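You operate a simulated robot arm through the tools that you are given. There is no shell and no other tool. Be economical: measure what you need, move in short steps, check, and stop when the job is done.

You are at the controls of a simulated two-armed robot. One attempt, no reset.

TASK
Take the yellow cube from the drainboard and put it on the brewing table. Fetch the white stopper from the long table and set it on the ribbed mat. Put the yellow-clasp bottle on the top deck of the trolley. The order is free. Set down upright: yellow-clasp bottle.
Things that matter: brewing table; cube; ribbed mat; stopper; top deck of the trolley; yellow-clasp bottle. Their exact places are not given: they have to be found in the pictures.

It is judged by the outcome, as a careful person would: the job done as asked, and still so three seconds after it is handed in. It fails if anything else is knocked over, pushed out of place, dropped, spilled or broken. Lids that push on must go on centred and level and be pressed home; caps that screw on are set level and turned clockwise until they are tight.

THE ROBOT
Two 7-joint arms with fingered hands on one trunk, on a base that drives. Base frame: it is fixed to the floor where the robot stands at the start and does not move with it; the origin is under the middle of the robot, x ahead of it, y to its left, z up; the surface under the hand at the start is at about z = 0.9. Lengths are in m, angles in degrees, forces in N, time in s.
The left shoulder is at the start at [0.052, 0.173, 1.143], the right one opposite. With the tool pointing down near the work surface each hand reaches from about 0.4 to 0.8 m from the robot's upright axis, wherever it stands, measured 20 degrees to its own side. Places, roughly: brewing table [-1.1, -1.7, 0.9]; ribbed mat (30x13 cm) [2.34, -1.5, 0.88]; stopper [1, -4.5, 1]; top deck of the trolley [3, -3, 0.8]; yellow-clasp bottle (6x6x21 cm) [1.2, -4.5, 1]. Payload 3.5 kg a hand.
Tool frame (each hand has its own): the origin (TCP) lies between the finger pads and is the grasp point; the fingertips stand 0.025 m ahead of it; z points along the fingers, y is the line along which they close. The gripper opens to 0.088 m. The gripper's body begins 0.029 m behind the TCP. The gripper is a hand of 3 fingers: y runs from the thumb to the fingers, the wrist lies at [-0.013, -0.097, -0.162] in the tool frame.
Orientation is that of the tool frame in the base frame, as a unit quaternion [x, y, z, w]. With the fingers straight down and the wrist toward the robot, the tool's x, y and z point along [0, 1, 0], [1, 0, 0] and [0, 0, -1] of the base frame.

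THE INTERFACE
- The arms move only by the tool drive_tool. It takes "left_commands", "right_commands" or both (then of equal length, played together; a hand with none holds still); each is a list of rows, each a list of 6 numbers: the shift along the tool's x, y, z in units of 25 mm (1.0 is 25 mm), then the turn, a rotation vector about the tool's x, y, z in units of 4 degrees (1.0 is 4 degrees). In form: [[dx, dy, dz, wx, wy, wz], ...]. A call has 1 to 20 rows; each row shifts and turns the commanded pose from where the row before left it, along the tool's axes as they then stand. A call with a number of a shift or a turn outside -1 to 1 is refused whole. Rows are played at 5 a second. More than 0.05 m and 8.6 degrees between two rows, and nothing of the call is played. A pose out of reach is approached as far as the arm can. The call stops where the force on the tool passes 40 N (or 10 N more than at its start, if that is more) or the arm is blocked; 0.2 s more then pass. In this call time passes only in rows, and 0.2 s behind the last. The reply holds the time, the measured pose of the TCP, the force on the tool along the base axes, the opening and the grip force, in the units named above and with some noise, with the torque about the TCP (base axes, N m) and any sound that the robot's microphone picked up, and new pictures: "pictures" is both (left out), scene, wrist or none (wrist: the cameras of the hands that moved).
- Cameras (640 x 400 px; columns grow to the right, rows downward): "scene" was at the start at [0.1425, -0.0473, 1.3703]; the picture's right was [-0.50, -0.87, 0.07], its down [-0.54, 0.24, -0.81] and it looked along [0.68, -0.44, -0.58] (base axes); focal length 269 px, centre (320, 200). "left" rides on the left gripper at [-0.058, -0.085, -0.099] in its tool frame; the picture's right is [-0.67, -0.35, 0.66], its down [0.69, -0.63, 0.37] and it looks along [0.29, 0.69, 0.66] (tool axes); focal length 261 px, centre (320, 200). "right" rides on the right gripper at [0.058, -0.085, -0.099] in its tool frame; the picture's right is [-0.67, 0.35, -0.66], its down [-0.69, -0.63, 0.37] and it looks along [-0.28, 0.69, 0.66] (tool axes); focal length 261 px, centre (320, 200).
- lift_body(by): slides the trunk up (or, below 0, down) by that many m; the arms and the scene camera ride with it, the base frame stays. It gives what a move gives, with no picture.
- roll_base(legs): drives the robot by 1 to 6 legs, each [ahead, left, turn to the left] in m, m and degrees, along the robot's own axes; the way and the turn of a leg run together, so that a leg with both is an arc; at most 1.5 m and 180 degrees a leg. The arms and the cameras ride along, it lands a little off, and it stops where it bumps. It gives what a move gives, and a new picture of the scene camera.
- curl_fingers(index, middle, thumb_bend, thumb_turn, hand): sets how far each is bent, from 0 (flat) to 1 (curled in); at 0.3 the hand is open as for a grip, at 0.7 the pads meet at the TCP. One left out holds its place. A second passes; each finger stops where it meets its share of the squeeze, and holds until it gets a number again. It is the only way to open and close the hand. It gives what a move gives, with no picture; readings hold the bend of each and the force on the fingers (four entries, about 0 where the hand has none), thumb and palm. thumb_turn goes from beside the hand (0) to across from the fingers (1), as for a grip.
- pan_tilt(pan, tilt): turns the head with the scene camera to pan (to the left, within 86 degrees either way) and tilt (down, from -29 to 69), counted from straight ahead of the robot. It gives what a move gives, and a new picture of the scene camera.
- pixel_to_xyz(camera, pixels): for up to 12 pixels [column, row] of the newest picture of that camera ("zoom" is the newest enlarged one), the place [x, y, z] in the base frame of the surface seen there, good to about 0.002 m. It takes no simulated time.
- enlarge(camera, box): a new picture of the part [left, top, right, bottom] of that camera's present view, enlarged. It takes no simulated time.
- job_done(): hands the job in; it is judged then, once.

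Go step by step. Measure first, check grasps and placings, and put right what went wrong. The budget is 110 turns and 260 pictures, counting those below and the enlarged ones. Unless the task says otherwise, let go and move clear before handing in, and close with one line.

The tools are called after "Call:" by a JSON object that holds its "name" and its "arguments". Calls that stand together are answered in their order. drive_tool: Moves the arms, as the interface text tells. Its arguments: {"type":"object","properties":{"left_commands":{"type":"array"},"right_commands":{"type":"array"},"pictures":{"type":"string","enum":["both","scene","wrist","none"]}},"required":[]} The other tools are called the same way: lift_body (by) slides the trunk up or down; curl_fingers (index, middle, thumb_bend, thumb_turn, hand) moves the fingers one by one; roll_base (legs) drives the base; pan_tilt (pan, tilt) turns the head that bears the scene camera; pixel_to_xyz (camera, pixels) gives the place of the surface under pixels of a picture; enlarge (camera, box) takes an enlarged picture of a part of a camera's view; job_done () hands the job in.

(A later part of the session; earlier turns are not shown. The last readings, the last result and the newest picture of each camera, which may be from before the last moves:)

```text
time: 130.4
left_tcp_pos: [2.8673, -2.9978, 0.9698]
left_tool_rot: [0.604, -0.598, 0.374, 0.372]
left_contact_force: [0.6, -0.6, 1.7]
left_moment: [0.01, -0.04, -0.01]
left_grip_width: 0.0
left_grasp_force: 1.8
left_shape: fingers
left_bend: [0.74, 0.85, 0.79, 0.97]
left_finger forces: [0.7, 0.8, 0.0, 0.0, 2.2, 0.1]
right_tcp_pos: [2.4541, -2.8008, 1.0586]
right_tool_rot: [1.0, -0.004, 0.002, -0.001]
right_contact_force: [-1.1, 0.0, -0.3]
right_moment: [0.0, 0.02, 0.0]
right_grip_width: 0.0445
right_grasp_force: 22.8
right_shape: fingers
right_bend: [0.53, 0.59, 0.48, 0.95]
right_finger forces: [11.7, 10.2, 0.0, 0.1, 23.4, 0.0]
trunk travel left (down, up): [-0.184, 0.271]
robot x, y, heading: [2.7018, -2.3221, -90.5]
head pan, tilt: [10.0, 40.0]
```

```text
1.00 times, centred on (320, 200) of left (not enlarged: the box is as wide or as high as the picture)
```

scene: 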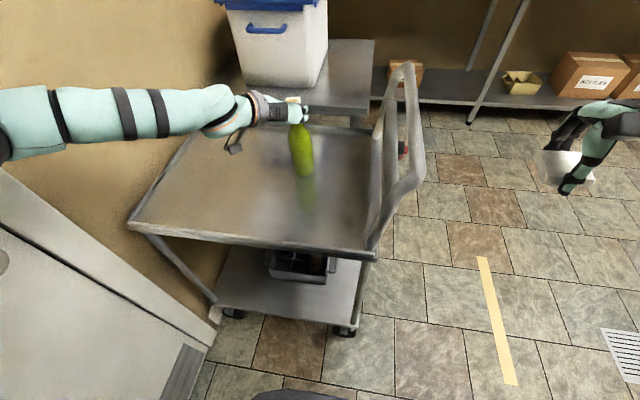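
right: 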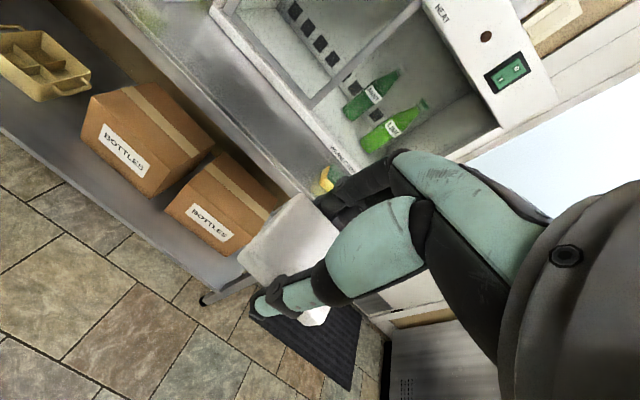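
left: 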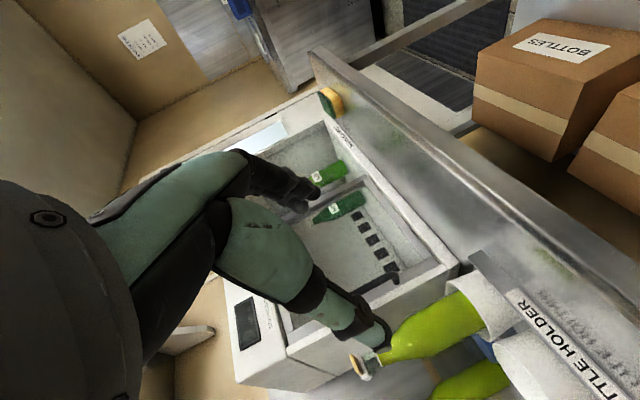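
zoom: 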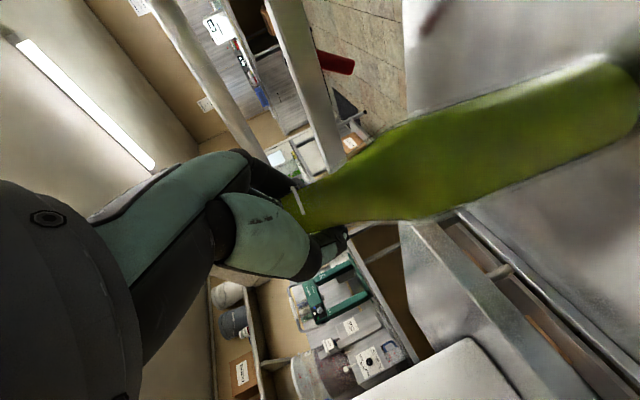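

The base is at or nearly at the deck, and the bottle leans ~8° with its top toward me. I lower 5 mm more and read the force.

Call:
{"name": "lift_body", "arguments": {"by": -0.005}}

Call:
{"name": "pixel_to_xyz", "arguments": {"camera": "scene", "pixels": [[303, 175], [302, 165], [300, 150], [297, 130], [294, 102], [304, 180]]}}

Call:
{"name": "enlarge", "arguments": {"camera": "scene", "box": [240, 80, 368, 200]}}

```text
time: 130.9
left_tcp_pos: [2.8676, -2.9984, 0.9632]
left_tool_rot: [0.604, -0.599, 0.373, 0.37]
left_contact_force: [0.2, -0.3, 0.5]
left_moment: [-0.03, -0.06, 0.03]
left_grip_width: 0.0001
left_grasp_force: 1.7
left_shape: fingers
left_bend: [0.74, 0.85, 0.79, 0.97]
left_finger forces: [0.6, 0.7, 0.1, 0.1, 1.8, 0.0]
right_tcp_pos: [2.4533, -2.8015, 1.0532]
right_tool_rot: [1.0, -0.003, 0.001, -0.001]
right_contact_force: [-0.5, -0.2, -0.7]
right_moment: [0.03, 0.02, 0.02]
right_grip_width: 0.0449
right_grasp_force: 22.7
right_shape: fingers
right_bend: [0.53, 0.59, 0.48, 0.95]
right_finger forces: [11.8, 10.2, 0.0, 0.1, 23.5, 0.0]
trunk travel left (down, up): [-0.179, 0.276]
robot x, y, heading: [2.7051, -2.3185, -90.4]
head pan, tilt: [10.0, 40.0]
```

```text
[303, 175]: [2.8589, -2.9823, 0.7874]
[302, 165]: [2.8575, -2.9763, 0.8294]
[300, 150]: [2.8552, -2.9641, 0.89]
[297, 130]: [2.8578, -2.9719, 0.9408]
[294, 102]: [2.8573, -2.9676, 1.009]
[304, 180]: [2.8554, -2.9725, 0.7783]
```

```text
3.33 times, centred on (304, 140) of scene
```

zoom: 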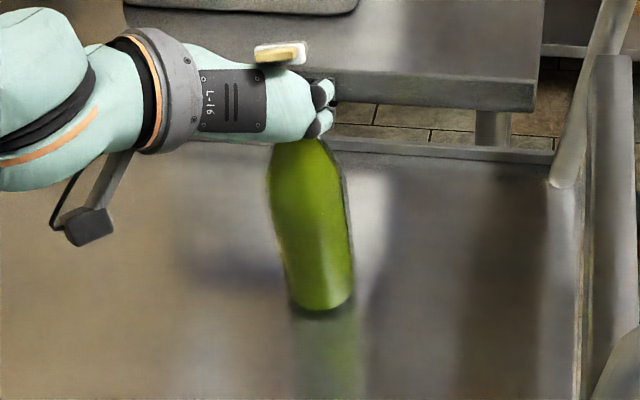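

The bottle stands on the deck but still leans toward the palm by ~9°. I move the hand 0.025 m forward to bring it upright.

Call:
{"name": "drive_tool", "arguments": {"left_commands": [[0.22, 0, 0.45, 0, 0, 0], [0.22, 0, 0.45, 0, 0, 0]], "pictures": "scene"}}

Call:
{"name": "pixel_to_xyz", "arguments": {"camera": "scene", "pixels": [[303, 174], [302, 165], [300, 155], [300, 150], [300, 145], [297, 130], [294, 101]]}}

Call:
{"name": "enlarge", "arguments": {"camera": "scene", "box": [240, 80, 368, 200]}}

```text
time: 131.5
left_tcp_pos: [2.8681, -3.0228, 0.9638]
left_tool_rot: [0.604, -0.599, 0.372, 0.371]
left_contact_force: [0.0, 0.0, -2.0]
left_moment: [-0.04, -0.03, -0.02]
left_grip_width: 0.0002
left_grasp_force: 1.2
left_shape: fingers
left_bend: [0.74, 0.85, 0.79, 0.96]
left_finger forces: [0.5, 0.5, 0.0, 0.1, 1.1, 0.0]
right_tcp_pos: [2.4528, -2.8016, 1.0532]
right_tool_rot: [1.0, -0.004, 0.002, -0.001]
right_contact_force: [0.4, -0.1, -1.1]
right_moment: [0.0, 0.02, -0.01]
right_grip_width: 0.045
right_grasp_force: 22.4
right_shape: fingers
right_bend: [0.53, 0.59, 0.48, 0.95]
right_finger forces: [11.7, 10.2, 0.1, 0.1, 23.5, 0.1]
trunk travel left (down, up): [-0.179, 0.276]
robot x, y, heading: [2.7058, -2.3208, -90.5]
head pan, tilt: [10.0, 40.0]
```

scene: 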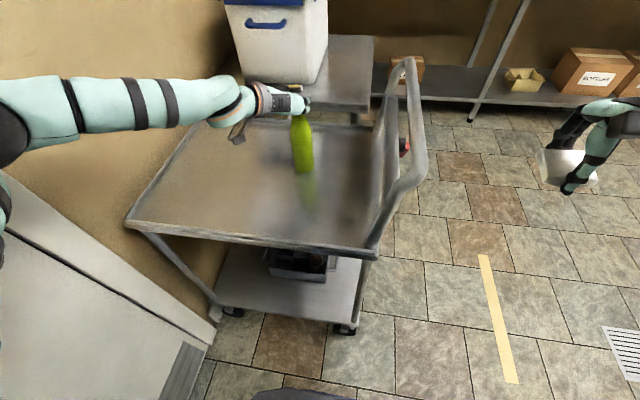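

```text
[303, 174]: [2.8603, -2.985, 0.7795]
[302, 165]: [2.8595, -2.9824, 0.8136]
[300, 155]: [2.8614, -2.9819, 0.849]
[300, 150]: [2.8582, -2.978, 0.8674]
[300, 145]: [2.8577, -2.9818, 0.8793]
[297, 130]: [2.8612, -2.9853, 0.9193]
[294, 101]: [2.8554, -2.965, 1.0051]
```

```text
3.33 times, centred on (304, 140) of scene
```

zoom: 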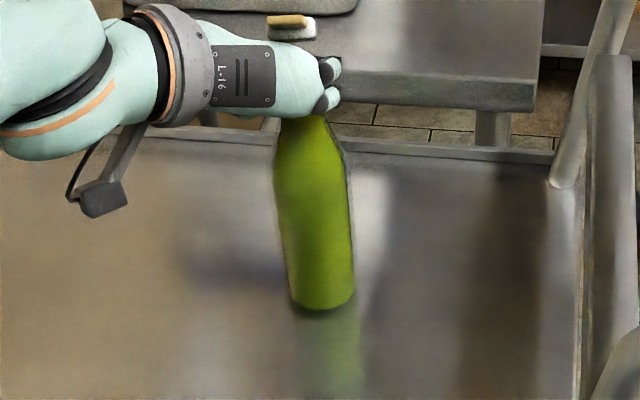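

The bottle is now upright within 2° and standing on the deck. I open the left hand in two steps.

Call:
{"name": "curl_fingers", "arguments": {"hand": "left", "index": 0.55, "middle": 0.55, "thumb_bend": 0.55}}

Call:
{"name": "curl_fingers", "arguments": {"hand": "left", "index": 0.2, "middle": 0.2, "thumb_bend": 0.2}}

Call:
{"name": "enlarge", "arguments": {"camera": "scene", "box": [240, 80, 368, 200]}}

Call:
{"name": "enlarge", "arguments": {"camera": "left", "box": [0, 0, 640, 400]}}

```text
time: 132.5
left_tcp_pos: [2.8673, -3.024, 0.9639]
left_tool_rot: [0.604, -0.599, 0.373, 0.371]
left_contact_force: [-0.3, -0.6, 0.8]
left_moment: [-0.01, 0.0, 0.0]
left_grip_width: 0.0303
left_grasp_force: 0.1
left_shape: fingers
left_bend: [0.55, 0.55, 0.55, 0.97]
left_finger forces: [0.1, 0.1, 0.0, 0.1, 0.0, 0.1]
right_tcp_pos: [2.4547, -2.7998, 1.0542]
right_tool_rot: [1.0, -0.004, 0.001, -0.002]
right_contact_force: [1.5, -0.1, -0.8]
right_moment: [0.01, 0.01, -0.02]
right_grip_width: 0.0447
right_grasp_force: 22.7
right_shape: fingers
right_bend: [0.53, 0.59, 0.48, 0.95]
right_finger forces: [11.7, 10.2, 0.0, 0.1, 23.4, 0.1]
trunk travel left (down, up): [-0.179, 0.276]
robot x, y, heading: [2.7047, -2.3207, -90.5]
head pan, tilt: [10.0, 40.0]
```

```text
time: 133.5
left_tcp_pos: [2.8667, -3.0234, 0.9639]
left_tool_rot: [0.605, -0.599, 0.373, 0.37]
left_contact_force: [0.5, 0.3, 0.5]
left_moment: [-0.02, 0.0, 0.03]
left_grip_width: 0.1032
left_grasp_force: 0.0
left_shape: fingers
left_bend: [0.2, 0.2, 0.2, 0.97]
left_finger forces: [0.0, 0.0, 0.0, 0.0, 0.0, 0.1]
right_tcp_pos: [2.4532, -2.8011, 1.0532]
right_tool_rot: [1.0, -0.004, 0.001, -0.001]
right_contact_force: [-0.5, 0.3, -0.4]
right_moment: [-0.03, 0.02, -0.01]
right_grip_width: 0.0449
right_grasp_force: 22.7
right_shape: fingers
right_bend: [0.53, 0.59, 0.48, 0.95]
right_finger forces: [11.7, 10.2, 0.0, 0.0, 23.5, 0.0]
trunk travel left (down, up): [-0.179, 0.276]
robot x, y, heading: [2.7046, -2.3189, -90.3]
head pan, tilt: [10.0, 40.0]
```

```text
3.33 times, centred on (304, 140) of scene
```

zoom: 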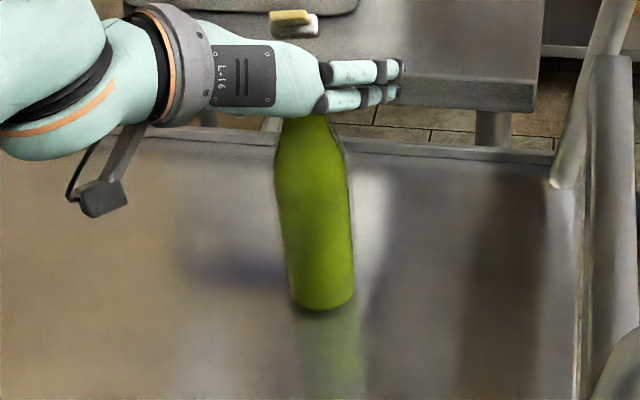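

```text
1.00 times, centred on (320, 200) of left (not enlarged: the box is as wide or as high as the picture)
```

zoom: 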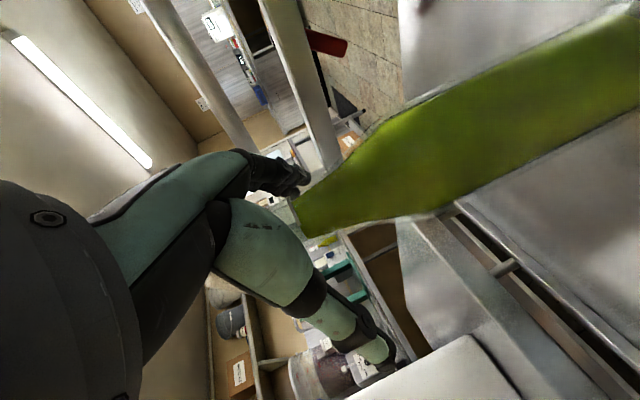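

The bottle stands free with fingers wide open. I back the base straight off.

Call:
{"name": "roll_base", "arguments": {"legs": [[-0.15, 0, 0]]}}

Call:
{"name": "enlarge", "arguments": {"camera": "scene", "box": [220, 60, 400, 200]}}

```text
time: 134.9
left_tcp_pos: [2.8672, -2.8728, 0.9625]
left_tool_rot: [0.604, -0.6, 0.372, 0.371]
left_contact_force: [0.6, -0.6, 0.3]
left_moment: [0.03, 0.01, 0.01]
left_grip_width: 0.1031
left_grasp_force: 0.1
left_shape: fingers
left_bend: [0.2, 0.2, 0.2, 0.97]
left_finger forces: [0.0, 0.0, 0.0, 0.0, 0.1, 0.0]
right_tcp_pos: [2.4543, -2.65, 1.0535]
right_tool_rot: [1.0, -0.004, 0.002, -0.002]
right_contact_force: [0.2, 0.0, -0.8]
right_moment: [0.0, 0.02, 0.03]
right_grip_width: 0.0446
right_grasp_force: 22.1
right_shape: fingers
right_bend: [0.53, 0.59, 0.48, 0.95]
right_finger forces: [11.7, 10.2, 0.0, 0.1, 23.5, 0.0]
trunk travel left (down, up): [-0.179, 0.276]
robot x, y, heading: [2.7064, -2.1694, -90.5]
head pan, tilt: [10.0, 40.0]
```

scene: 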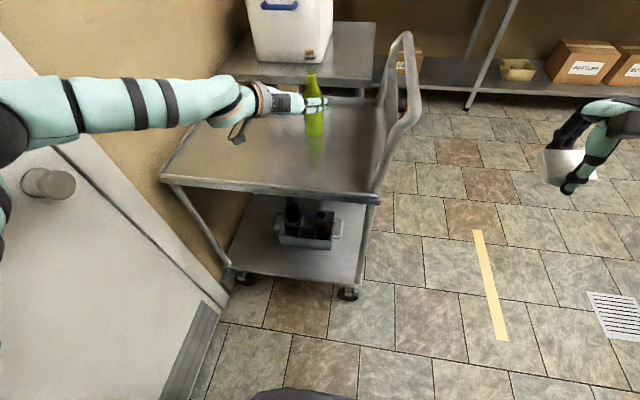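

```text
2.86 times, centred on (310, 130) of scene
```

zoom: 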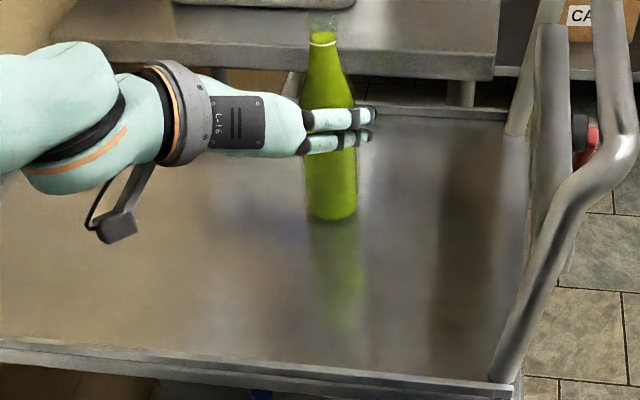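

The bottle stands upright. Its top is cut off in this view, so I zoom there to check the clasp.

Call:
{"name": "enlarge", "arguments": {"camera": "scene", "box": [270, 40, 350, 145]}}

Call:
{"name": "enlarge", "arguments": {"camera": "left", "box": [0, 0, 640, 400]}}

```text
3.81 times, centred on (310, 92) of scene
```

zoom: 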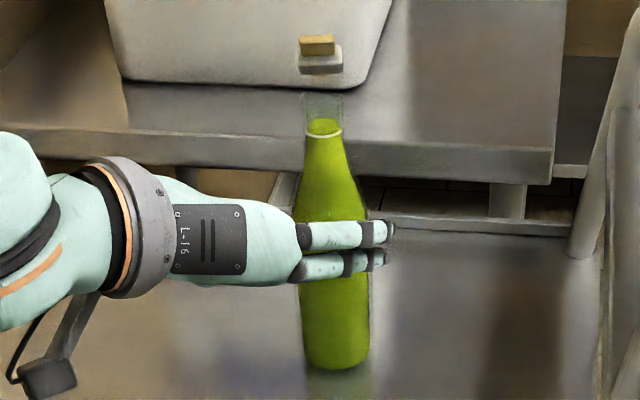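

```text
1.00 times, centred on (320, 200) of left (not enlarged: the box is as wide or as high as the picture)
```

zoom: 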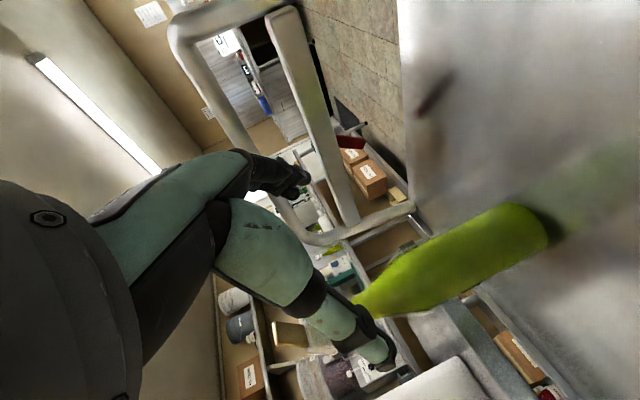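

The cap looks higher above the neck than before, so I measure heights of cap, neck, and base.

Call:
{"name": "pixel_to_xyz", "arguments": {"camera": "zoom", "pixels": [[320, 300], [320, 60], [318, 42]]}}

Call:
{"name": "pixel_to_xyz", "arguments": {"camera": "scene", "pixels": [[310, 51], [310, 58], [310, 64], [311, 68], [311, 72], [311, 76], [312, 82], [313, 90], [314, 125], [315, 136]]}}

Call:
{"name": "enlarge", "arguments": {"camera": "scene", "box": [294, 46, 326, 82]}}

```text
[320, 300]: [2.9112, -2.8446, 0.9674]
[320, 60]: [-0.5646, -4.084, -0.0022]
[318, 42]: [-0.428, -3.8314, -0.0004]
```

```text
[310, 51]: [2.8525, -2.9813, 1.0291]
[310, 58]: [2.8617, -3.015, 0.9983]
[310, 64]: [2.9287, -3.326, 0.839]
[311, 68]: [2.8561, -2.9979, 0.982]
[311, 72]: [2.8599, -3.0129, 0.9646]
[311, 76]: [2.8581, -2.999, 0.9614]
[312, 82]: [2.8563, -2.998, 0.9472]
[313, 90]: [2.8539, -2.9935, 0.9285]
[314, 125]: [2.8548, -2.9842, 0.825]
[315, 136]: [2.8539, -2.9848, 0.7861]
```

```text
11.11 times, centred on (310, 64) of scene
```

zoom: 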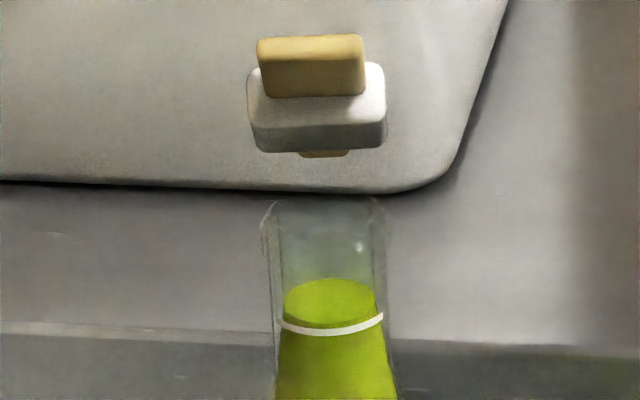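

The swing-top has been pulled open: the white cap sits ~2 cm above the neck and the yellow lever stands up. I want to close it again; first I raise the left hand clear and get a better look.

Call:
{"name": "drive_tool", "arguments": {"left_commands": [[0.9, 0, -0.45, 0, 0, 0], [0.9, 0, -0.45, 0, 0, 0], [0.9, 0, -0.45, 0, 0, 0], [0.9, 0, -0.45, 0, 0, 0], [0.9, 0, -0.45, 0, 0, 0], [0.9, 0, -0.45, 0, 0, 0]], "pictures": "none"}}

Call:
{"name": "enlarge", "arguments": {"camera": "scene", "box": [270, 40, 350, 145]}}

Call:
{"name": "enlarge", "arguments": {"camera": "left", "box": [0, 0, 640, 400]}}

```text
time: 136.3
left_tcp_pos: [2.8681, -2.8707, 1.1161]
left_tool_rot: [0.604, -0.599, 0.372, 0.372]
left_contact_force: [0.4, -0.3, 0.2]
left_moment: [0.03, -0.02, -0.03]
left_grip_width: 0.1033
left_grasp_force: 0.1
left_shape: fingers
left_bend: [0.2, 0.2, 0.2, 0.97]
left_finger forces: [0.0, 0.1, 0.0, 0.0, 0.0, 0.1]
right_tcp_pos: [2.4537, -2.6494, 1.0543]
right_tool_rot: [1.0, -0.004, 0.001, 0.0]
right_contact_force: [0.3, -0.8, -1.7]
right_moment: [-0.03, -0.03, 0.02]
right_grip_width: 0.0447
right_grasp_force: 23.0
right_shape: fingers
right_bend: [0.53, 0.59, 0.48, 0.95]
right_finger forces: [11.8, 10.0, 0.0, 0.1, 23.6, 0.0]
trunk travel left (down, up): [-0.179, 0.276]
robot x, y, heading: [2.7056, -2.1679, -90.4]
head pan, tilt: [10.0, 40.0]
```

```text
3.81 times, centred on (310, 92) of scene
```

zoom: 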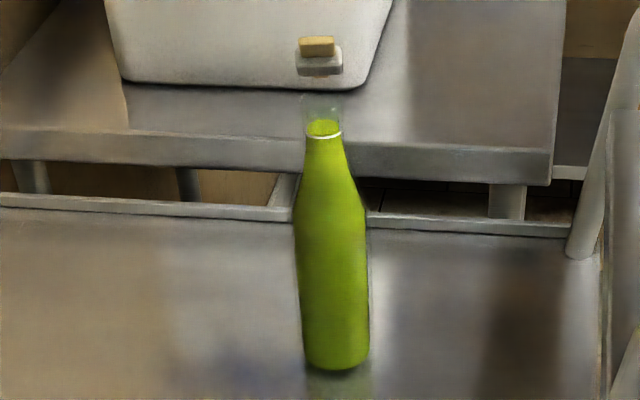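

```text
1.00 times, centred on (320, 200) of left (not enlarged: the box is as wide or as high as the picture)
```

zoom: 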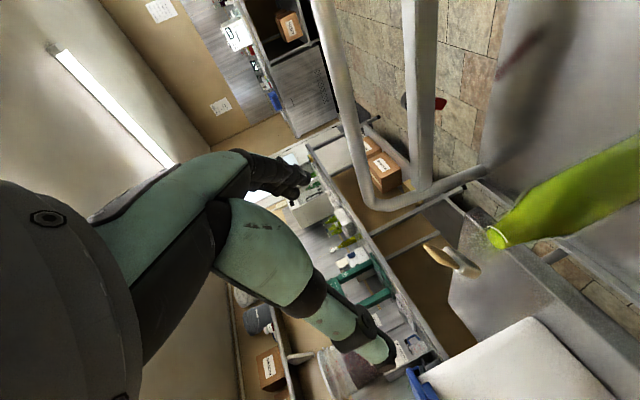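

The cap hovers above the neck on its hinge, centred on the axis. I close the left hand to a fist-like pinch and advance so it is above the cap, to press it down gently.

Call:
{"name": "curl_fingers", "arguments": {"hand": "left", "index": 0.7, "middle": 0.7, "thumb_bend": 0.7}}

Call:
{"name": "roll_base", "arguments": {"legs": [[0.13, 0.0, 0]]}}

Call:
{"name": "enlarge", "arguments": {"camera": "scene", "box": [230, 40, 350, 160]}}

Call:
{"name": "enlarge", "arguments": {"camera": "left", "box": [0, 0, 640, 400]}}

```text
time: 137.3
left_tcp_pos: [2.8675, -2.8719, 1.1159]
left_tool_rot: [0.604, -0.599, 0.373, 0.371]
left_contact_force: [0.0, -1.0, 0.4]
left_moment: [-0.04, -0.03, 0.03]
left_grip_width: 0.0001
left_grasp_force: 0.0
left_shape: fingers
left_bend: [0.7, 0.7, 0.7, 0.97]
left_finger forces: [0.1, 0.0, 0.0, 0.1, 0.0, 0.0]
right_tcp_pos: [2.4545, -2.6484, 1.0535]
right_tool_rot: [1.0, -0.005, 0.001, -0.002]
right_contact_force: [0.0, 0.6, -0.9]
right_moment: [0.02, -0.01, -0.01]
right_grip_width: 0.0448
right_grasp_force: 22.7
right_shape: fingers
right_bend: [0.53, 0.59, 0.48, 0.95]
right_finger forces: [11.7, 10.1, 0.1, 0.0, 23.6, 0.0]
trunk travel left (down, up): [-0.179, 0.276]
robot x, y, heading: [2.706, -2.1671, -90.5]
head pan, tilt: [10.0, 40.0]
```

```text
time: 138.6
left_tcp_pos: [2.8689, -3.0009, 1.1164]
left_tool_rot: [0.604, -0.598, 0.373, 0.372]
left_contact_force: [0.5, -0.3, 0.0]
left_moment: [-0.02, -0.01, 0.03]
left_grip_width: 0.0
left_grasp_force: 0.0
left_shape: fingers
left_bend: [0.7, 0.7, 0.7, 0.97]
left_finger forces: [0.0, 0.0, 0.1, 0.1, 0.1, 0.0]
right_tcp_pos: [2.4548, -2.7785, 1.054]
right_tool_rot: [1.0, -0.004, 0.002, -0.001]
right_contact_force: [0.6, -0.4, -1.2]
right_moment: [0.0, 0.06, -0.02]
right_grip_width: 0.0446
right_grasp_force: 22.4
right_shape: fingers
right_bend: [0.53, 0.59, 0.48, 0.95]
right_finger forces: [11.7, 10.2, 0.0, 0.1, 23.6, 0.1]
trunk travel left (down, up): [-0.179, 0.276]
robot x, y, heading: [2.7056, -2.2968, -90.5]
head pan, tilt: [10.0, 40.0]
```

scene: 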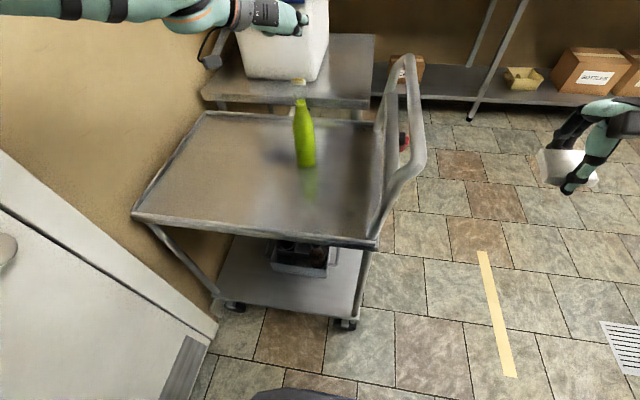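

```text
3.33 times, centred on (290, 100) of scene
```

zoom: 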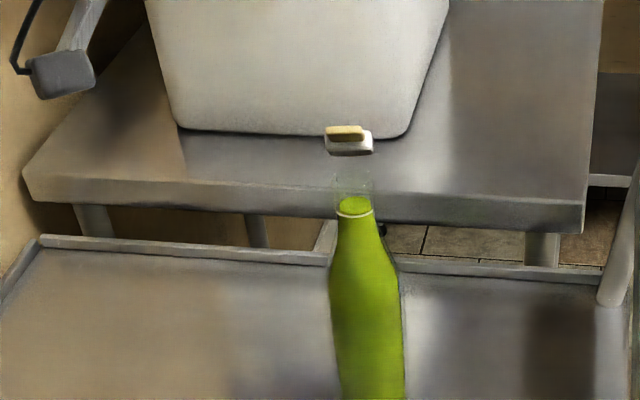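

```text
1.00 times, centred on (320, 200) of left (not enlarged: the box is as wide or as high as the picture)
```

zoom: 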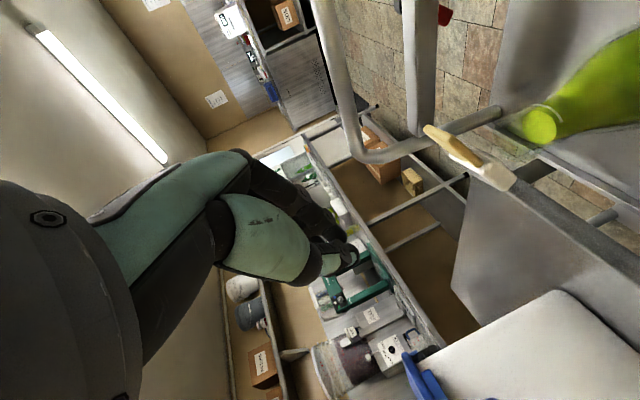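

I measure the cap and lever positions from this view.

Call:
{"name": "pixel_to_xyz", "arguments": {"camera": "scene", "pixels": [[298, 80], [299, 84], [301, 79], [296, 83], [302, 83], [300, 96], [300, 102]]}}

Call:
{"name": "pixel_to_xyz", "arguments": {"camera": "left", "pixels": [[430, 130], [450, 145], [470, 160], [495, 175], [510, 183], [490, 182], [540, 125]]}}

Call:
{"name": "enlarge", "arguments": {"camera": "left", "box": [380, 80, 580, 220]}}

```text
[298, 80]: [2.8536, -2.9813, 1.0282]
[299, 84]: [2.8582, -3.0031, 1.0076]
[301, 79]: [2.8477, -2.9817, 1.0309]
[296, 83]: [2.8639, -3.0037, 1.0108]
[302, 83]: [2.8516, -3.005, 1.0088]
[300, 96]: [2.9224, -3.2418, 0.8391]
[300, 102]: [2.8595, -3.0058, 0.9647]
```

```text
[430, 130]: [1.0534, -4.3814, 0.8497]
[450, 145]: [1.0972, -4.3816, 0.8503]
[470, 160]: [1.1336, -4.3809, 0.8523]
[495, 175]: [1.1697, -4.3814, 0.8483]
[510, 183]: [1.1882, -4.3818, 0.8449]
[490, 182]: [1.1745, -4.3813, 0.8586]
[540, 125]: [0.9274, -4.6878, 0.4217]
```

```text
2.86 times, centred on (480, 150) of left
```

zoom: 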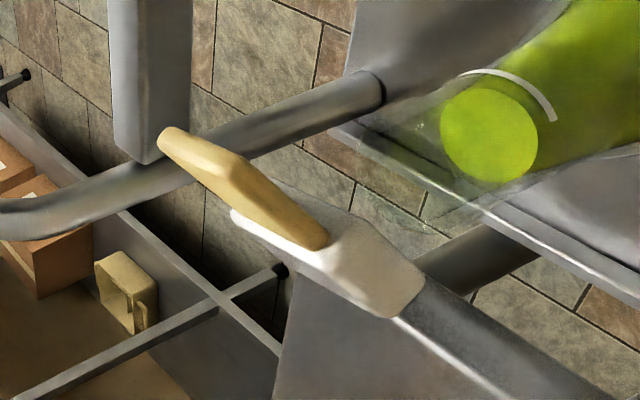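

The cap's top is at z≈1.01 at (2.857,-3.01), the lever front-top at 1.03. I align the closed fingers in x and come down 40 mm toward it, watching force.

Call:
{"name": "drive_tool", "arguments": {"left_commands": [[0, 0.44, 0, 0, 0, 0], [-0.72, 0, 0.36, 0, 0, 0], [-0.4, 0, 0.2, 0, 0, 0], [-0.2, 0, 0.1, 0, 0, 0]], "pictures": "wrist"}}

Call:
{"name": "pan_tilt", "arguments": {"pan": 10, "tilt": 30}}

Call:
{"name": "enlarge", "arguments": {"camera": "scene", "box": [230, 80, 390, 220]}}

```text
time: 139.6
left_tcp_pos: [2.8564, -3.0005, 1.0799]
left_tool_rot: [0.605, -0.598, 0.372, 0.371]
left_contact_force: [-0.1, 0.1, 0.2]
left_moment: [0.03, 0.01, 0.02]
left_grip_width: 0.0
left_grasp_force: 0.1
left_shape: fingers
left_bend: [0.7, 0.7, 0.7, 0.97]
left_finger forces: [0.1, 0.1, 0.0, 0.0, 0.1, 0.0]
right_tcp_pos: [2.4556, -2.778, 1.0539]
right_tool_rot: [1.0, -0.004, 0.0, -0.002]
right_contact_force: [0.5, 0.3, -1.3]
right_moment: [0.01, -0.02, -0.02]
right_grip_width: 0.0447
right_grasp_force: 22.3
right_shape: fingers
right_bend: [0.53, 0.59, 0.48, 0.95]
right_finger forces: [11.7, 10.0, 0.1, 0.1, 23.6, 0.0]
trunk travel left (down, up): [-0.179, 0.276]
robot x, y, heading: [2.7048, -2.3015, -90.6]
head pan, tilt: [10.0, 40.0]
```

left: 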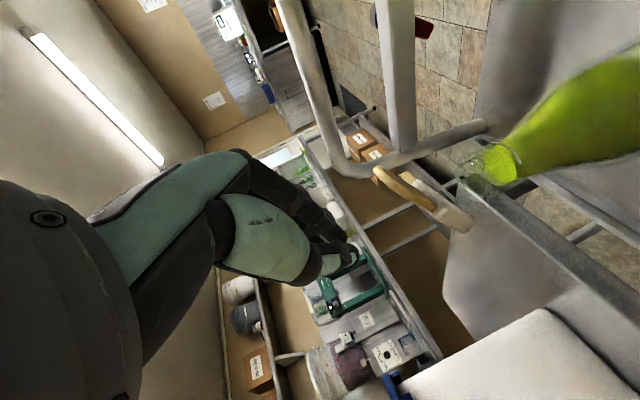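

```text
time: 140.3
left_tcp_pos: [2.8575, -3.001, 1.0792]
left_tool_rot: [0.604, -0.599, 0.373, 0.37]
left_contact_force: [-0.3, -0.5, 0.1]
left_moment: [0.03, -0.03, 0.02]
left_grip_width: 0.0
left_grasp_force: 0.0
left_shape: fingers
left_bend: [0.7, 0.7, 0.7, 0.97]
left_finger forces: [0.0, 0.0, 0.1, 0.1, 0.0, 0.1]
right_tcp_pos: [2.4537, -2.7791, 1.0538]
right_tool_rot: [1.0, -0.004, 0.001, -0.001]
right_contact_force: [0.0, 0.0, -0.4]
right_moment: [-0.01, -0.01, -0.01]
right_grip_width: 0.0446
right_grasp_force: 22.2
right_shape: fingers
right_bend: [0.53, 0.59, 0.48, 0.95]
right_finger forces: [11.7, 10.0, 0.0, 0.0, 23.6, 0.1]
trunk travel left (down, up): [-0.179, 0.276]
robot x, y, heading: [2.7073, -2.2974, -90.2]
head pan, tilt: [10.0, 30.0]
```

scene: 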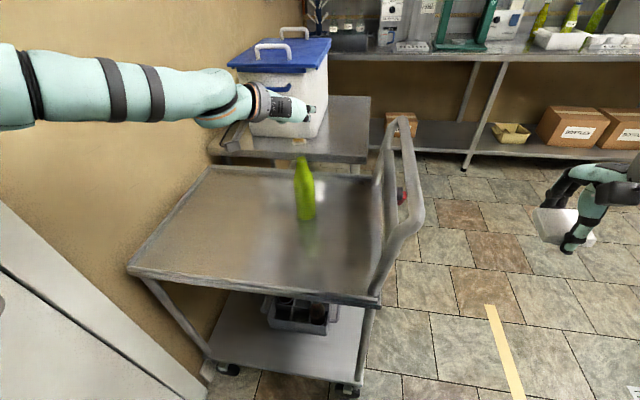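

```text
2.86 times, centred on (310, 150) of scene
```

zoom: 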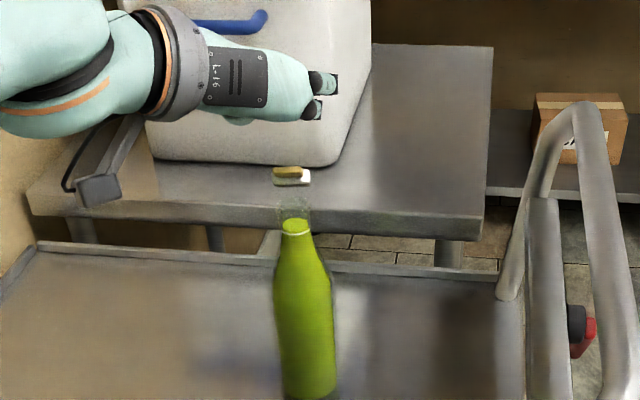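

Still a gap of several cm between fingers and cap. I come down in small rows, stopping as force rises.

Call:
{"name": "drive_tool", "arguments": {"left_commands": [[-0.36, 0, 0.18, 0, 0, 0], [-0.36, 0, 0.18, 0, 0, 0], [-0.18, 0, 0.09, 0, 0, 0]], "pictures": "none"}}

Call:
{"name": "enlarge", "arguments": {"camera": "scene", "box": [230, 80, 390, 220]}}

Call:
{"name": "enlarge", "arguments": {"camera": "left", "box": [240, 60, 580, 280]}}

```text
time: 141.1
left_tcp_pos: [2.8566, -3.0019, 1.0525]
left_tool_rot: [0.605, -0.598, 0.372, 0.371]
left_contact_force: [0.8, 0.2, 0.0]
left_moment: [-0.02, 0.02, 0.01]
left_grip_width: 0.0
left_grasp_force: 0.0
left_shape: fingers
left_bend: [0.7, 0.7, 0.7, 0.97]
left_finger forces: [0.0, 0.0, 0.0, 0.0, 0.0, 0.1]
right_tcp_pos: [2.4533, -2.7802, 1.0537]
right_tool_rot: [1.0, -0.003, 0.001, -0.001]
right_contact_force: [0.4, -0.3, -0.8]
right_moment: [0.0, 0.04, 0.02]
right_grip_width: 0.0446
right_grasp_force: 22.9
right_shape: fingers
right_bend: [0.53, 0.59, 0.48, 0.95]
right_finger forces: [11.7, 10.1, 0.0, 0.0, 23.7, 0.0]
trunk travel left (down, up): [-0.179, 0.276]
robot x, y, heading: [2.705, -2.297, -90.5]
head pan, tilt: [10.0, 30.0]
```

```text
2.86 times, centred on (310, 150) of scene
```

zoom: 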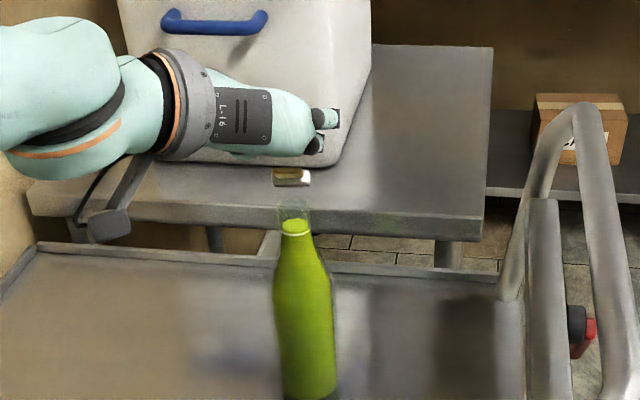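

```text
1.82 times, centred on (410, 170) of left
```

zoom: 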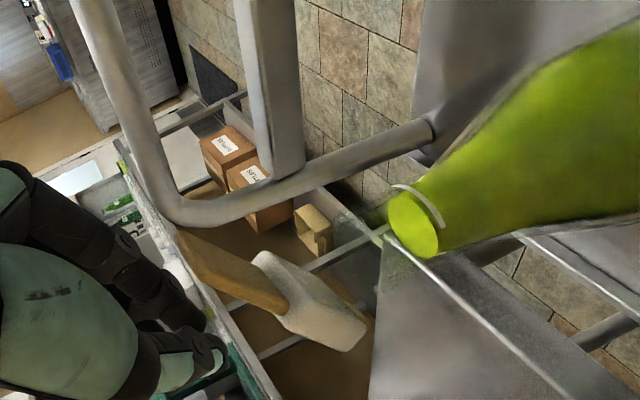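

The lever slants up toward the hand, and the fingers are about 1–2 cm above the cap. I continue in 5 mm rows.

Call:
{"name": "drive_tool", "arguments": {"left_commands": [[-0.18, 0, 0.09, 0, 0, 0], [-0.18, 0, 0.09, 0, 0, 0], [-0.18, 0, 0.09, 0, 0, 0]], "pictures": "none"}}

Call:
{"name": "enlarge", "arguments": {"camera": "scene", "box": [230, 80, 390, 220]}}

Call:
{"name": "enlarge", "arguments": {"camera": "left", "box": [240, 60, 580, 280]}}

```text
time: 141.9
left_tcp_pos: [2.8568, -3.0011, 1.0381]
left_tool_rot: [0.605, -0.598, 0.373, 0.371]
left_contact_force: [-0.6, 0.0, 1.2]
left_moment: [-0.02, 0.02, 0.02]
left_grip_width: 0.0
left_grasp_force: 0.1
left_shape: fingers
left_bend: [0.7, 0.7, 0.7, 0.97]
left_finger forces: [0.0, 0.1, 0.0, 0.0, 0.1, 0.1]
right_tcp_pos: [2.4548, -2.7791, 1.0533]
right_tool_rot: [1.0, -0.004, 0.001, -0.001]
right_contact_force: [0.5, -0.8, -0.5]
right_moment: [0.01, 0.01, 0.0]
right_grip_width: 0.0449
right_grasp_force: 23.0
right_shape: fingers
right_bend: [0.53, 0.59, 0.48, 0.95]
right_finger forces: [11.6, 10.0, 0.1, 0.0, 23.7, 0.0]
trunk travel left (down, up): [-0.179, 0.276]
robot x, y, heading: [2.7042, -2.2979, -90.5]
head pan, tilt: [10.0, 30.0]
```

```text
2.86 times, centred on (310, 150) of scene
```

zoom: 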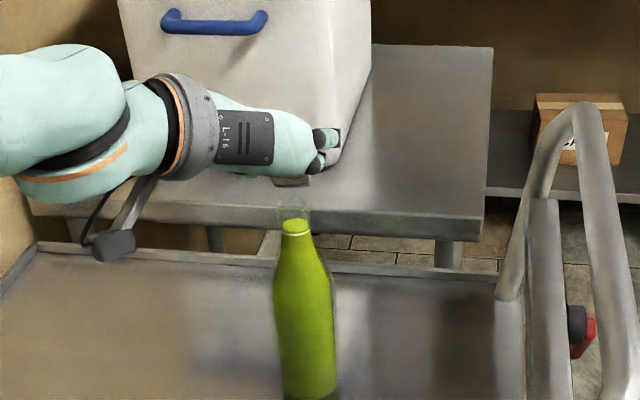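

```text
1.82 times, centred on (410, 170) of left
```

zoom: 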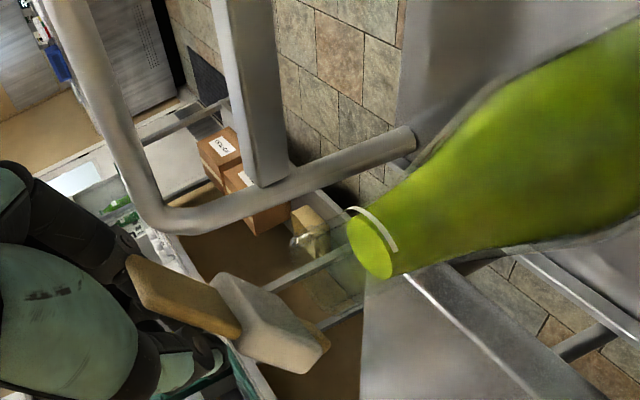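

Contact is about to happen. I press down in 5 mm rows.

Call:
{"name": "drive_tool", "arguments": {"left_commands": [[-0.18, 0, 0.09, 0, 0, 0], [-0.18, 0, 0.09, 0, 0, 0], [-0.18, 0, 0.09, 0, 0, 0]], "pictures": "none"}}

Call:
{"name": "enlarge", "arguments": {"camera": "scene", "box": [230, 80, 390, 220]}}

Call:
{"name": "enlarge", "arguments": {"camera": "left", "box": [240, 60, 580, 280]}}

```text
time: 142.7
left_tcp_pos: [2.8568, -3.0006, 1.0221]
left_tool_rot: [0.604, -0.598, 0.372, 0.372]
left_contact_force: [-0.5, 0.1, -0.4]
left_moment: [0.0, 0.01, 0.01]
left_grip_width: 0.0
left_grasp_force: 0.1
left_shape: fingers
left_bend: [0.7, 0.7, 0.7, 0.97]
left_finger forces: [0.0, 0.1, 0.0, 0.0, 0.0, 0.0]
right_tcp_pos: [2.4539, -2.7797, 1.0536]
right_tool_rot: [1.0, -0.003, 0.001, -0.001]
right_contact_force: [0.2, -0.5, 0.0]
right_moment: [0.0, -0.02, -0.01]
right_grip_width: 0.0449
right_grasp_force: 22.5
right_shape: fingers
right_bend: [0.53, 0.59, 0.48, 0.95]
right_finger forces: [11.7, 10.0, 0.0, 0.0, 23.6, 0.0]
trunk travel left (down, up): [-0.179, 0.276]
robot x, y, heading: [2.7074, -2.3014, -90.3]
head pan, tilt: [10.0, 30.0]
```

```text
2.86 times, centred on (310, 150) of scene
```

zoom: 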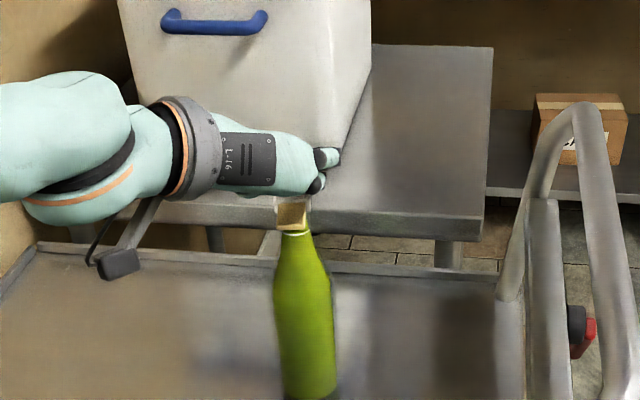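

```text
1.82 times, centred on (410, 170) of left
```

zoom: 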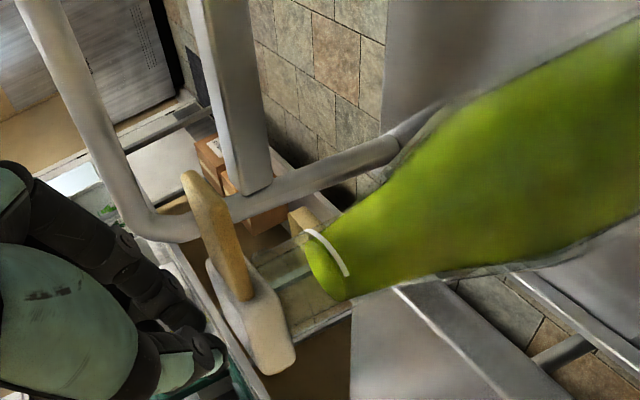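

It works: the cap came down onto the neck and the lever swung forward. I press on until resistance.

Call:
{"name": "drive_tool", "arguments": {"left_commands": [[-0.18, 0, 0.09, 0, 0, 0], [-0.18, 0, 0.09, 0, 0, 0]], "pictures": "none"}}

Call:
{"name": "enlarge", "arguments": {"camera": "scene", "box": [230, 80, 390, 220]}}

Call:
{"name": "enlarge", "arguments": {"camera": "left", "box": [240, 60, 580, 280]}}

```text
time: 143.3
left_tcp_pos: [2.8559, -2.9998, 1.0151]
left_tool_rot: [0.603, -0.597, 0.376, 0.373]
left_contact_force: [-0.4, -1.9, 10.7]
left_moment: [-0.23, 0.07, 0.01]
left_grip_width: 0.0001
left_grasp_force: 5.0
left_shape: fingers
left_bend: [0.7, 0.7, 0.7, 0.98]
left_finger forces: [8.8, 0.1, 0.1, 0.0, 1.3, 0.1]
right_tcp_pos: [2.453, -2.7765, 1.0553]
right_tool_rot: [1.0, -0.004, 0.002, 0.0]
right_contact_force: [0.4, -0.4, 0.3]
right_moment: [0.02, -0.01, -0.02]
right_grip_width: 0.0444
right_grasp_force: 22.3
right_shape: fingers
right_bend: [0.53, 0.59, 0.48, 0.95]
right_finger forces: [11.7, 10.1, 0.0, 0.1, 23.7, 0.0]
trunk travel left (down, up): [-0.179, 0.276]
robot x, y, heading: [2.709, -2.3008, -90.4]
head pan, tilt: [10.0, 30.0]
```

```text
2.86 times, centred on (310, 150) of scene
```

zoom: 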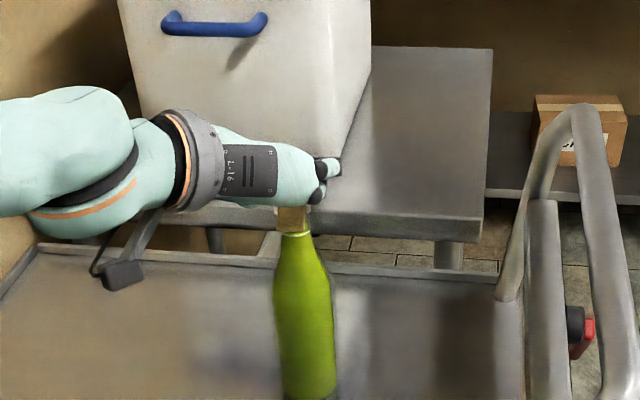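

```text
1.82 times, centred on (410, 170) of left
```

zoom: 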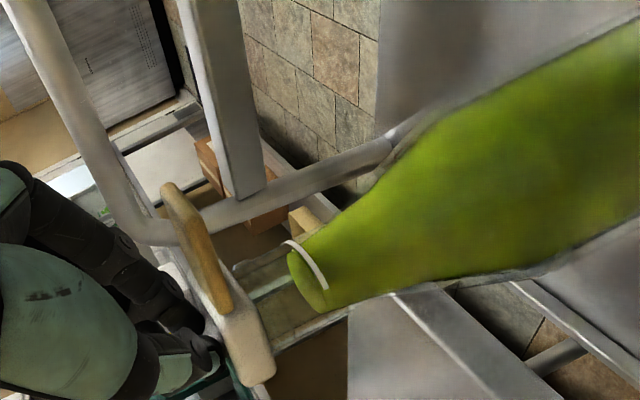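

Resistance of 10.7 N: the cap is home. I raise the hand and look at the clasp.

Call:
{"name": "drive_tool", "arguments": {"left_commands": [[0.45, 0, -0.22, 0, 0, 0], [0.9, 0, -0.45, 0, 0, 0], [0.9, 0, -0.45, 0, 0, 0], [0.9, 0, -0.45, 0, 0, 0], [0.9, 0, -0.45, 0, 0, 0]], "pictures": "none"}}

Call:
{"name": "enlarge", "arguments": {"camera": "scene", "box": [270, 130, 342, 230]}}

Call:
{"name": "pixel_to_xyz", "arguments": {"camera": "scene", "pixels": [[302, 151], [303, 156], [304, 170], [306, 190], [308, 205], [302, 148]]}}

```text
time: 144.5
left_tcp_pos: [2.8577, -3.0011, 1.1286]
left_tool_rot: [0.604, -0.598, 0.373, 0.371]
left_contact_force: [0.7, -0.6, 0.1]
left_moment: [0.01, 0.0, 0.03]
left_grip_width: 0.0
left_grasp_force: 0.1
left_shape: fingers
left_bend: [0.7, 0.7, 0.7, 0.98]
left_finger forces: [0.0, 0.0, 0.0, 0.0, 0.0, 0.1]
right_tcp_pos: [2.4536, -2.7781, 1.0547]
right_tool_rot: [1.0, -0.003, 0.002, 0.0]
right_contact_force: [0.5, 0.1, -0.3]
right_moment: [0.02, 0.0, -0.02]
right_grip_width: 0.0447
right_grasp_force: 22.9
right_shape: fingers
right_bend: [0.53, 0.59, 0.48, 0.95]
right_finger forces: [11.7, 10.1, 0.0, 0.0, 23.6, 0.0]
trunk travel left (down, up): [-0.179, 0.276]
robot x, y, heading: [2.7025, -2.2998, -90.6]
head pan, tilt: [10.0, 30.0]
```

```text
4.00 times, centred on (306, 180) of scene
```

zoom: 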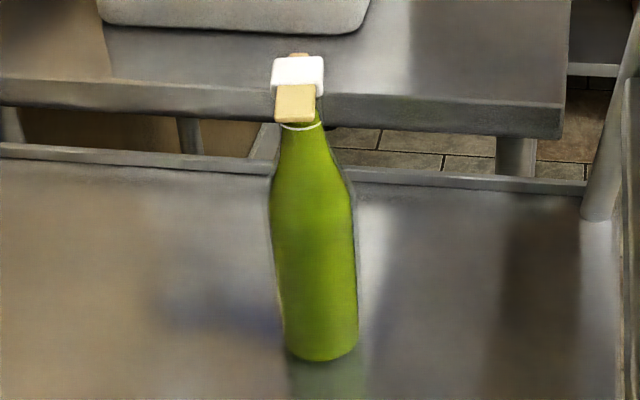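

```text
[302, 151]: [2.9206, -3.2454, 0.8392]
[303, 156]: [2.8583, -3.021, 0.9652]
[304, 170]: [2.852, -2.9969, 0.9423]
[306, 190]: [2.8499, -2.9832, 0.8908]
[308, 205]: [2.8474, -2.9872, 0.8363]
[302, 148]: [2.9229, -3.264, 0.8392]
```

The clasp is closed as at first and the bottle stands upright on the deck. I back off, raise the trunk, and fold the left arm in before turning to the mat.

Call:
{"name": "roll_base", "arguments": {"legs": [[-0.22, 0, 0]]}}

Call:
{"name": "lift_body", "arguments": {"by": 0.08}}

Call:
{"name": "drive_tool", "arguments": {"left_commands": [[-0.45, 0, -0.89, 0, 0, 0], [-0.45, 0, -0.89, 0, 0, 0], [-0.45, 0, -0.89, 0, 0, 0], [-0.45, 0, -0.89, 0, 0, 0], [-0.45, 0, -0.89, 0, 0, 0], [-0.45, 0, -0.89, 0, 0, 0], [-0.45, 0, -0.89, 0, 0, 0], [-0.45, 0, -0.89, 0, 0, 0]], "pictures": "scene"}}

```text
time: 146.2
left_tcp_pos: [2.8598, -2.7815, 1.1254]
left_tool_rot: [0.603, -0.599, 0.374, 0.371]
left_contact_force: [-0.4, -0.5, -0.1]
left_moment: [0.02, 0.02, -0.01]
left_grip_width: 0.0
left_grasp_force: 0.0
left_shape: fingers
left_bend: [0.7, 0.7, 0.7, 0.98]
left_finger forces: [0.0, 0.0, 0.1, 0.0, 0.1, 0.1]
right_tcp_pos: [2.4574, -2.5594, 1.0528]
right_tool_rot: [1.0, -0.004, 0.001, -0.001]
right_contact_force: [-0.4, -0.3, -0.1]
right_moment: [-0.02, 0.01, 0.0]
right_grip_width: 0.0447
right_grasp_force: 22.6
right_shape: fingers
right_bend: [0.53, 0.59, 0.48, 0.95]
right_finger forces: [11.6, 10.1, 0.0, 0.0, 23.6, 0.0]
trunk travel left (down, up): [-0.179, 0.276]
robot x, y, heading: [2.7065, -2.078, -90.4]
head pan, tilt: [10.0, 30.0]
```

scene: 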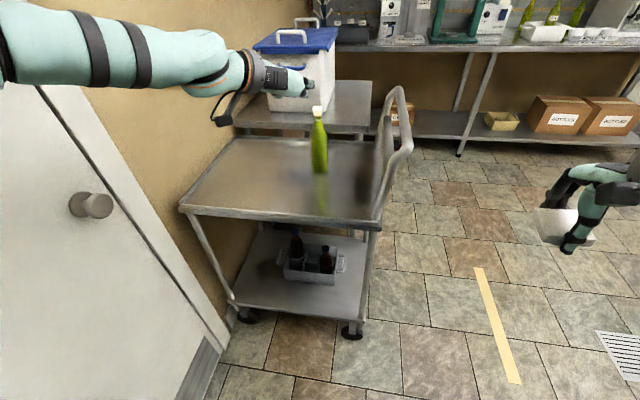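

```text
time: 147.3
left_tcp_pos: [2.859, -2.7806, 1.2067]
left_tool_rot: [0.604, -0.598, 0.373, 0.371]
left_contact_force: [-0.3, 0.7, 0.6]
left_moment: [0.03, -0.01, 0.03]
left_grip_width: 0.0
left_grasp_force: 0.1
left_shape: fingers
left_bend: [0.7, 0.7, 0.7, 0.98]
left_finger forces: [0.0, 0.1, 0.0, 0.0, 0.1, 0.1]
right_tcp_pos: [2.4555, -2.5587, 1.1349]
right_tool_rot: [1.0, -0.004, 0.0, -0.001]
right_contact_force: [0.2, 0.0, -0.4]
right_moment: [0.03, 0.0, 0.0]
right_grip_width: 0.0448
right_grasp_force: 22.4
right_shape: fingers
right_bend: [0.53, 0.59, 0.48, 0.95]
right_finger forces: [11.7, 10.0, 0.0, 0.0, 23.6, 0.0]
trunk travel left (down, up): [-0.259, 0.196]
robot x, y, heading: [2.7041, -2.0793, -90.6]
head pan, tilt: [10.0, 30.0]
```

```text
time: 149.2
left_tcp_pos: [2.8575, -2.5787, 1.2061]
left_tool_rot: [0.604, -0.598, 0.374, 0.371]
left_contact_force: [-0.2, -0.1, -0.4]
left_moment: [-0.01, 0.01, -0.05]
left_grip_width: 0.0001
left_grasp_force: 0.2
left_shape: fingers
left_bend: [0.7, 0.7, 0.7, 0.98]
left_finger forces: [0.1, 0.0, 0.0, 0.0, 0.0, 0.0]
right_tcp_pos: [2.4558, -2.557, 1.1338]
right_tool_rot: [1.0, -0.004, 0.001, -0.001]
right_contact_force: [-0.2, -0.7, -0.8]
right_moment: [-0.01, 0.0, 0.01]
right_grip_width: 0.0445
right_grasp_force: 22.4
right_shape: fingers
right_bend: [0.53, 0.59, 0.48, 0.95]
right_finger forces: [11.7, 9.9, 0.0, 0.0, 23.7, 0.0]
trunk travel left (down, up): [-0.259, 0.196]
robot x, y, heading: [2.705, -2.0805, -90.4]
head pan, tilt: [10.0, 30.0]
```

scene: 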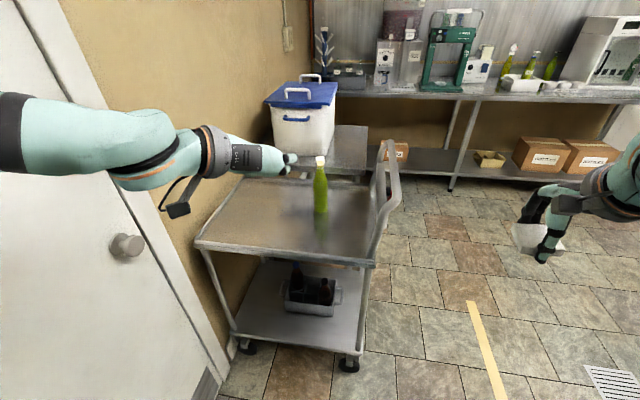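

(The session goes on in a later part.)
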